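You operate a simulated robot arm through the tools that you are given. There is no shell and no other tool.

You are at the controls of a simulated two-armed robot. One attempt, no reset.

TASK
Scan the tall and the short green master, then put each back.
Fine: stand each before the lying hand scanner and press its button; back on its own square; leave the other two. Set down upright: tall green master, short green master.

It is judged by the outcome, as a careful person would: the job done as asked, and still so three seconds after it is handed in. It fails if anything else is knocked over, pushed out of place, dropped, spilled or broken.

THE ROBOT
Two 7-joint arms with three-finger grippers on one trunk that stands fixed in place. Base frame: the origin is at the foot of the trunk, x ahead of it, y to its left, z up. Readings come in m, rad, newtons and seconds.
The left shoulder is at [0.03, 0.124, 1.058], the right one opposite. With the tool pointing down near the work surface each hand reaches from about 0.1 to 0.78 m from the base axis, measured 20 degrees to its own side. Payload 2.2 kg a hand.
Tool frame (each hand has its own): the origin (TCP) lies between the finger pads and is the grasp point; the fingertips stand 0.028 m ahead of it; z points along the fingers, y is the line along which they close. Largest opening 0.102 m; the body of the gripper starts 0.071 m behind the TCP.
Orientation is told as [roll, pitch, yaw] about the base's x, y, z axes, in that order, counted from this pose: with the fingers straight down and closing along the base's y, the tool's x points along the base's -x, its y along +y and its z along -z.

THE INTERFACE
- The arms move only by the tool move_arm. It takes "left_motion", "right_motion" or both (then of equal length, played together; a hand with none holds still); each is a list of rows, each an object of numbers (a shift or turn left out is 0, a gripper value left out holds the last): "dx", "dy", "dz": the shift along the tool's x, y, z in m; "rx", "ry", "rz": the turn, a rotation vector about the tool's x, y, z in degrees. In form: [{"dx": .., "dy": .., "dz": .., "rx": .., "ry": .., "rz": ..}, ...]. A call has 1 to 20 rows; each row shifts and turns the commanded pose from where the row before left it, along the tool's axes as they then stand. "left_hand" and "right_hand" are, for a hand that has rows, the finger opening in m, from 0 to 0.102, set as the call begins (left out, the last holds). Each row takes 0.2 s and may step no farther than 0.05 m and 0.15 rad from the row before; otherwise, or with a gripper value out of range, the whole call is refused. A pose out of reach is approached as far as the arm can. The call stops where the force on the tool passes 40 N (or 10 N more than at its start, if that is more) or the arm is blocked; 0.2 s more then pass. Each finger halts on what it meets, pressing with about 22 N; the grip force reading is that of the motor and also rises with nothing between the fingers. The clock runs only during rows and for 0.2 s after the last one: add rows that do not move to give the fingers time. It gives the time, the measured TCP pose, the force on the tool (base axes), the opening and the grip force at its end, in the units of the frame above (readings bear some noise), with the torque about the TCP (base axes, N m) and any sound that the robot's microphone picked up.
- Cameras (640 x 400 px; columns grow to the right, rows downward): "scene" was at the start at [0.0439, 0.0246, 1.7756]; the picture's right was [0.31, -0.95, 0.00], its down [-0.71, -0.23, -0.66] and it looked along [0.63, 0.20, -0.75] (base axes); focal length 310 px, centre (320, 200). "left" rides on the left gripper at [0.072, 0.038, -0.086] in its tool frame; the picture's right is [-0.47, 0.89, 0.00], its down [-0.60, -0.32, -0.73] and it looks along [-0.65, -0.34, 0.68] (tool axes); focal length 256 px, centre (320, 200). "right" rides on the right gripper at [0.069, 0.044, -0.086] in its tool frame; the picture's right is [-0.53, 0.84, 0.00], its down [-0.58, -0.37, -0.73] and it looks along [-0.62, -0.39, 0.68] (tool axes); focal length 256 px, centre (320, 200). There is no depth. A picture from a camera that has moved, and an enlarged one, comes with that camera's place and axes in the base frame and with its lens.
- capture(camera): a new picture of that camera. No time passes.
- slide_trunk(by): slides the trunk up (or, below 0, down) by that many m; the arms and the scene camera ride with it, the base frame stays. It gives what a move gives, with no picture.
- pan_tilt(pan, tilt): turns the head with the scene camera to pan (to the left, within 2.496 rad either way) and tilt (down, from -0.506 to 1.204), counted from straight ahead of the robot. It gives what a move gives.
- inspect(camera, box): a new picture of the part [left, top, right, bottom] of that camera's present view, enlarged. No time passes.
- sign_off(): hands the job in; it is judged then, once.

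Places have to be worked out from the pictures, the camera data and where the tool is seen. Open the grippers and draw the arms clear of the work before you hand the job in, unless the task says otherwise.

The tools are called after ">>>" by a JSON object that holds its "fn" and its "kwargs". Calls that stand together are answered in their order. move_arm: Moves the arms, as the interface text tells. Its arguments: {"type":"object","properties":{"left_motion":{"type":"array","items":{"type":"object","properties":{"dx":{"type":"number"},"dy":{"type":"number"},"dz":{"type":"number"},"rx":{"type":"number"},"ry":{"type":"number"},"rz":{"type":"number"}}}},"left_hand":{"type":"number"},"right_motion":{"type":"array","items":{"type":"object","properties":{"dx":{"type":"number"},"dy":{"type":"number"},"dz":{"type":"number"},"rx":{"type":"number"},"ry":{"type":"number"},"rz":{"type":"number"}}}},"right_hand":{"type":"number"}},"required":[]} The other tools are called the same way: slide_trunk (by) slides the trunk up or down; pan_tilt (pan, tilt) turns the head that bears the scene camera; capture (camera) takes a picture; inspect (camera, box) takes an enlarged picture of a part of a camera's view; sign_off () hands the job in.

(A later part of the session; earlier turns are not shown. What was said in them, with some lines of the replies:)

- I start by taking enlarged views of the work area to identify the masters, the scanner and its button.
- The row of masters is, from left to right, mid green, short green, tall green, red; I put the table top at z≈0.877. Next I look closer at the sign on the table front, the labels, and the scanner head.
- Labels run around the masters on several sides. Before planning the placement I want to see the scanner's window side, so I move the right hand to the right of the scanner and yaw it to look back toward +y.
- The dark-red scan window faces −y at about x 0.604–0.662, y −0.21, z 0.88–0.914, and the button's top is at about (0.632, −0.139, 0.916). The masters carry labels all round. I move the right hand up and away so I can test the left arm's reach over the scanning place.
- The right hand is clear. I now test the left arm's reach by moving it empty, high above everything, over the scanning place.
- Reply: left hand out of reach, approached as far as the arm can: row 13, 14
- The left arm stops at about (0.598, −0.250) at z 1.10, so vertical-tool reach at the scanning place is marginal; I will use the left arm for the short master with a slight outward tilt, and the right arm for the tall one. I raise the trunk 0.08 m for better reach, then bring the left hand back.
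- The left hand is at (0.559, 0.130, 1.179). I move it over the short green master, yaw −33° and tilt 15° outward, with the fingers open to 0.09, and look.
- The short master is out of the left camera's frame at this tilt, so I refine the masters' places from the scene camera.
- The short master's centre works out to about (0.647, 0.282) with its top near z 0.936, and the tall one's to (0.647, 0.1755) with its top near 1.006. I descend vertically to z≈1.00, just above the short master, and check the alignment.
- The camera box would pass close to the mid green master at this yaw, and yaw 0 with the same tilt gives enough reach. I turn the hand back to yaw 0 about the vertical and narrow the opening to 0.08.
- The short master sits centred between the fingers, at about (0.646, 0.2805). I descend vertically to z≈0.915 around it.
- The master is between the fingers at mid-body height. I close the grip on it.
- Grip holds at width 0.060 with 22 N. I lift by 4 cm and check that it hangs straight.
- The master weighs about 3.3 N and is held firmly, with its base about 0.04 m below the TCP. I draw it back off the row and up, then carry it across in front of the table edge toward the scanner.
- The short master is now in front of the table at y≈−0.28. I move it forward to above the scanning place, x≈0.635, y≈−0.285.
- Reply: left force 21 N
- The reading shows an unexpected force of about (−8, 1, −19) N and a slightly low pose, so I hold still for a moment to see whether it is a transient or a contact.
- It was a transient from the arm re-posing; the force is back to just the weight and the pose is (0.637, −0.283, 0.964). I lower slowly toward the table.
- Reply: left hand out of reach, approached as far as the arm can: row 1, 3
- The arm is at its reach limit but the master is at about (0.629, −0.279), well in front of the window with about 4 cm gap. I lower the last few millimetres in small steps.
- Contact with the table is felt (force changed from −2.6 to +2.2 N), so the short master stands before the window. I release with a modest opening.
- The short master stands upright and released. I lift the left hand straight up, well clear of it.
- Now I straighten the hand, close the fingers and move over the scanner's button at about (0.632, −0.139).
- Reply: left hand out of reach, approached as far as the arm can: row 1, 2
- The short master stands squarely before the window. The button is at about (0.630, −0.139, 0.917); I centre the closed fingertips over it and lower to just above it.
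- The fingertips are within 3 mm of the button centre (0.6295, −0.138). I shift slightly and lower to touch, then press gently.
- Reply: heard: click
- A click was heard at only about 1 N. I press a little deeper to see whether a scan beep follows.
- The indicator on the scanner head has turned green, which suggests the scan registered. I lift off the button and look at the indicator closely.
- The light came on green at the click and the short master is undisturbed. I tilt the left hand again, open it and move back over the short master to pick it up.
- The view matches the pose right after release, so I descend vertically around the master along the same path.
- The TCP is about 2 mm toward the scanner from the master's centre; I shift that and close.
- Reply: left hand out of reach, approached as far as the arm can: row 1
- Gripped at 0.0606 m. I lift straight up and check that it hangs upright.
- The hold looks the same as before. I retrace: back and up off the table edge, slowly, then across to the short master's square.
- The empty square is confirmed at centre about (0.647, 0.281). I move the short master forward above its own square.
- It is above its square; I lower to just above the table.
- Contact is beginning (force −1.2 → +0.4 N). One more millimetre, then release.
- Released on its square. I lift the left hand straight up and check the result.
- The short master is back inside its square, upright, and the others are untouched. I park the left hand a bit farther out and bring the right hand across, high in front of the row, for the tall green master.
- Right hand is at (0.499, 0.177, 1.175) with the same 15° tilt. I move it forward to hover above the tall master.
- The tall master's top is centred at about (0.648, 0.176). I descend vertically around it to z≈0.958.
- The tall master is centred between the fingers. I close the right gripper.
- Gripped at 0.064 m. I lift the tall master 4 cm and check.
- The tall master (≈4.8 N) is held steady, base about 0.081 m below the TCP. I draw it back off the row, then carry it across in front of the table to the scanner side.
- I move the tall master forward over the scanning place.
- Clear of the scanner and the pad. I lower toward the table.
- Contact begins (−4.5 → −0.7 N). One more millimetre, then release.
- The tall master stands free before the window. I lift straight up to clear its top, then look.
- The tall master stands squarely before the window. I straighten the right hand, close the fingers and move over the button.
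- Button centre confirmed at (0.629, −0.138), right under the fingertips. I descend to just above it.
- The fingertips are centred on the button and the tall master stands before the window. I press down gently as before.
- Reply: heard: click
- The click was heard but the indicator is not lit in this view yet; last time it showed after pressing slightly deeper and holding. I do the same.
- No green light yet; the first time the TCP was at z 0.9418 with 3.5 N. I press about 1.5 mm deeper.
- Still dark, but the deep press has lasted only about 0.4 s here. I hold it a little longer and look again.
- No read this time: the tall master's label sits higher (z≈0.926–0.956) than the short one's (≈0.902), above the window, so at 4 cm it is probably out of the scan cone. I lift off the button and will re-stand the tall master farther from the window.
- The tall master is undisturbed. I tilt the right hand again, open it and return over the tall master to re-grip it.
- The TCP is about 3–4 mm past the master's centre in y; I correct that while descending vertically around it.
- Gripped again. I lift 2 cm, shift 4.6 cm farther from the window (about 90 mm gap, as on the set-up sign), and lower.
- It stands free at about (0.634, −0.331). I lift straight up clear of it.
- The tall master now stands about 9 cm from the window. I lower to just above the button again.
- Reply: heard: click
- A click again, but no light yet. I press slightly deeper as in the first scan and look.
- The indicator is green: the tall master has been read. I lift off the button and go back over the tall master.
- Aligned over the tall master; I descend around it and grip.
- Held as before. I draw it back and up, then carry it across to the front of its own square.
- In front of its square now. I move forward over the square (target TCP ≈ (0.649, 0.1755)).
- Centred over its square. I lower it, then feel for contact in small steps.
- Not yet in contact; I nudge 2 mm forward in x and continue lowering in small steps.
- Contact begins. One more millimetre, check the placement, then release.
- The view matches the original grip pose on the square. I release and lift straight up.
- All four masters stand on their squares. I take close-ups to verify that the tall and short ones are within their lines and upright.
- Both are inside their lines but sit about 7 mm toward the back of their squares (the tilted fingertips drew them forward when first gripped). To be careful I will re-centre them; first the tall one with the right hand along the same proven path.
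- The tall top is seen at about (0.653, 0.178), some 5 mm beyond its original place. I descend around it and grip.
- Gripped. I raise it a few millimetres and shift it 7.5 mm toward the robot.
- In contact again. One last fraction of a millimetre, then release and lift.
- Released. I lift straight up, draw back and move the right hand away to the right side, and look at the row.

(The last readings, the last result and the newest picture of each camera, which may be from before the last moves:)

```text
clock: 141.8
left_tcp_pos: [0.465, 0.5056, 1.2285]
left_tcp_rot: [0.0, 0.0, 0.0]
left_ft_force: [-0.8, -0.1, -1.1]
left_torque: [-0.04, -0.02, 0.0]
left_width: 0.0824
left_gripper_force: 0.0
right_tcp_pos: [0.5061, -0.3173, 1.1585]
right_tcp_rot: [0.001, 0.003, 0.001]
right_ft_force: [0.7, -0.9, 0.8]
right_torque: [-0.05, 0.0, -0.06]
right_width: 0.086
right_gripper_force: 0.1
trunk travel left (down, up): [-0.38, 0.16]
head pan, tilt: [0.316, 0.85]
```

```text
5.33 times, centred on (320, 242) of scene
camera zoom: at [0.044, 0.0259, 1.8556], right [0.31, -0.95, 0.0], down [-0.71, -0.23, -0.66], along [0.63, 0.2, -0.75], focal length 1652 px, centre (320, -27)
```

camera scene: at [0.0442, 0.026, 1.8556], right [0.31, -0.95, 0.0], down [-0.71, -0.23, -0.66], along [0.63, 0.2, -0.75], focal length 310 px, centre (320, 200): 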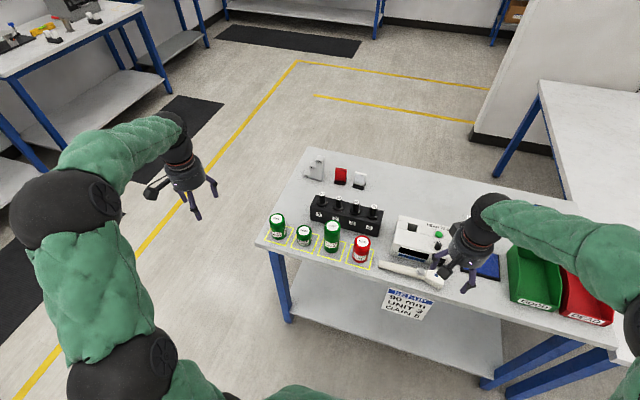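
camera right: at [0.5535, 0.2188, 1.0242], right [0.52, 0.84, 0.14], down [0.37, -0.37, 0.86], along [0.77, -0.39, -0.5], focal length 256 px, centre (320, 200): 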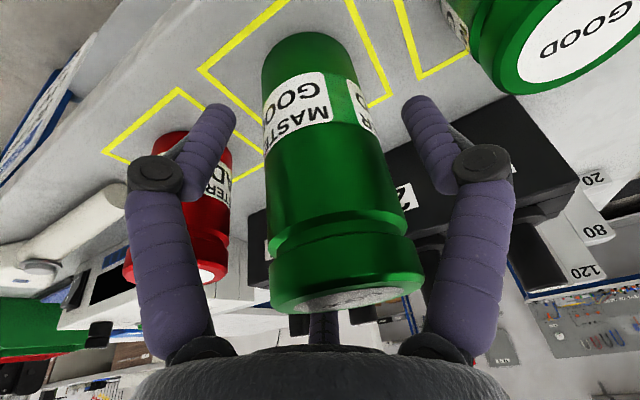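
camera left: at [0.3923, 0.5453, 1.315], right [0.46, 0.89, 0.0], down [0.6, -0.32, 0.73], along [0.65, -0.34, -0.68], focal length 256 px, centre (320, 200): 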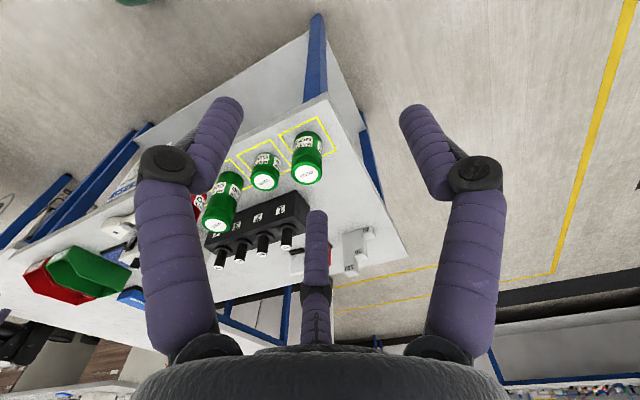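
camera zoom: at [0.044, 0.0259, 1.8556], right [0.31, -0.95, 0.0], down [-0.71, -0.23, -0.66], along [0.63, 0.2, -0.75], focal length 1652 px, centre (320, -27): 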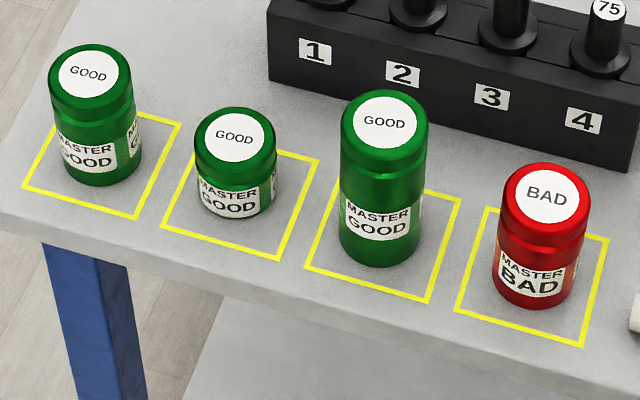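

The tall master is now centred to within 2–3 mm, and the short one is about 5 mm from centre, well inside its square. I draw both arms clear, open the grippers and take final views.

>>> {"fn": "move_arm", "kwargs": {"right_motion": [{"dx": 0.008, "dy": -0.035, "dz": -0.025}, {"dx": 0.008, "dy": -0.035, "dz": -0.025}, {"dx": 0.008, "dy": -0.035, "dz": -0.025}, {"dx": 0.008, "dy": -0.035, "dz": -0.025}, {"dx": 0.008, "dy": -0.035, "dz": -0.025}, {}], "right_hand": 0.102, "left_motion": [{}, {}, {}, {}, {}, {}], "left_hand": 0.102}}

>>> {"fn": "capture", "kwargs": {"camera": "scene"}}

>>> {"fn": "inspect", "kwargs": {"camera": "scene", "box": [370, 190, 530, 290]}}

>>> {"fn": "inspect", "kwargs": {"camera": "left", "box": [180, 100, 380, 260]}}

```text
clock: 143.2
left_tcp_pos: [0.4658, 0.506, 1.228]
left_tcp_rot: [0.0, 0.0, 0.0]
left_ft_force: [-0.3, 0.2, 0.2]
left_torque: [-0.01, -0.02, 0.01]
left_width: 0.102
left_gripper_force: 0.0
right_tcp_pos: [0.4651, -0.4909, 1.2848]
right_tcp_rot: [0.0, 0.0, -0.001]
right_ft_force: [0.6, 0.3, 0.4]
right_torque: [-0.01, -0.02, -0.01]
right_width: 0.1019
right_gripper_force: 0.1
trunk travel left (down, up): [-0.38, 0.16]
head pan, tilt: [0.316, 0.85]
```

```text
taken
camera scene: at [0.0441, 0.0251, 1.8556], right [0.31, -0.95, 0.0], down [-0.71, -0.23, -0.66], along [0.63, 0.2, -0.75], focal length 310 px, centre (320, 200)
```

scene: 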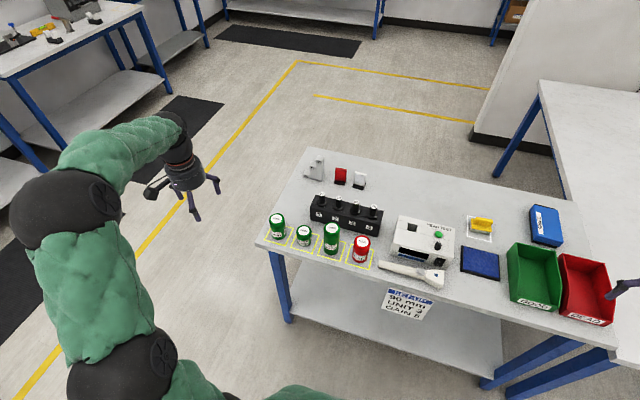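

```text
4.00 times, centred on (450, 240) of scene
camera zoom: at [0.0441, 0.0251, 1.8556], right [0.31, -0.95, 0.0], down [-0.71, -0.23, -0.66], along [0.63, 0.2, -0.75], focal length 1239 px, centre (-200, 40)
```

zoom: 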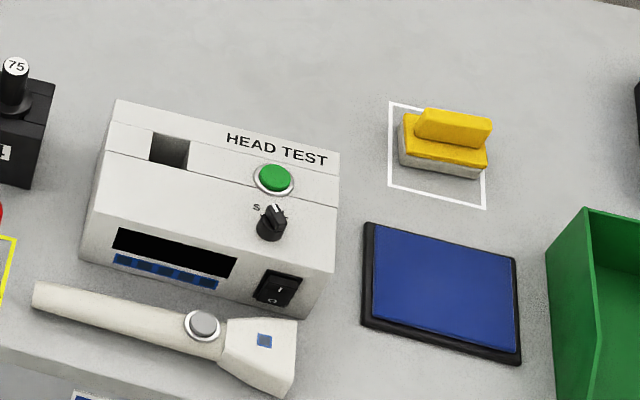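

```text
2.50 times, centred on (280, 180) of left
camera zoom: at [0.3923, 0.5446, 1.3153], right [0.46, 0.89, 0.0], down [0.6, -0.32, 0.73], along [0.65, -0.34, -0.68], focal length 640 px, centre (420, 250)
```

zoom: 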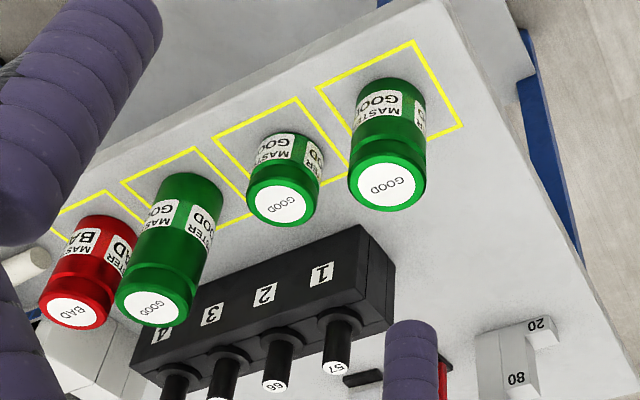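

Everything is in order: both green masters were read (green light each time) and stand upright on their own squares. The mid green and red masters, the scanner and the rest are unmoved, and both arms are clear with open grippers. I hand the job in.

>>> {"fn": "sign_off", "kwargs": {}}

```text
The job is handed in.
```

I scanned both the tall and the short green master and put each back upright on its own square. The scanner's light turned green for each read.

- **Tall master:** the first press didn't read it at about 4 cm from the window, probably because its label sits higher than the window. I moved it back to about 9 cm and the second press read it. It is back within about 3 mm of where it stood. I gripped it once more to centre it after the first put-back left it about 7 mm off.
- **Short master:** it read on the first press. It stands about 5–6 mm toward the back of its square, inside the lines. I did not re-centre it.
- **Everything else:** the mid green and red masters were not touched. In the last pictures the scanner and the other items look unmoved.

Both grippers are open and the arms are clear of the table. I left the trunk 0.08 m above where it started.
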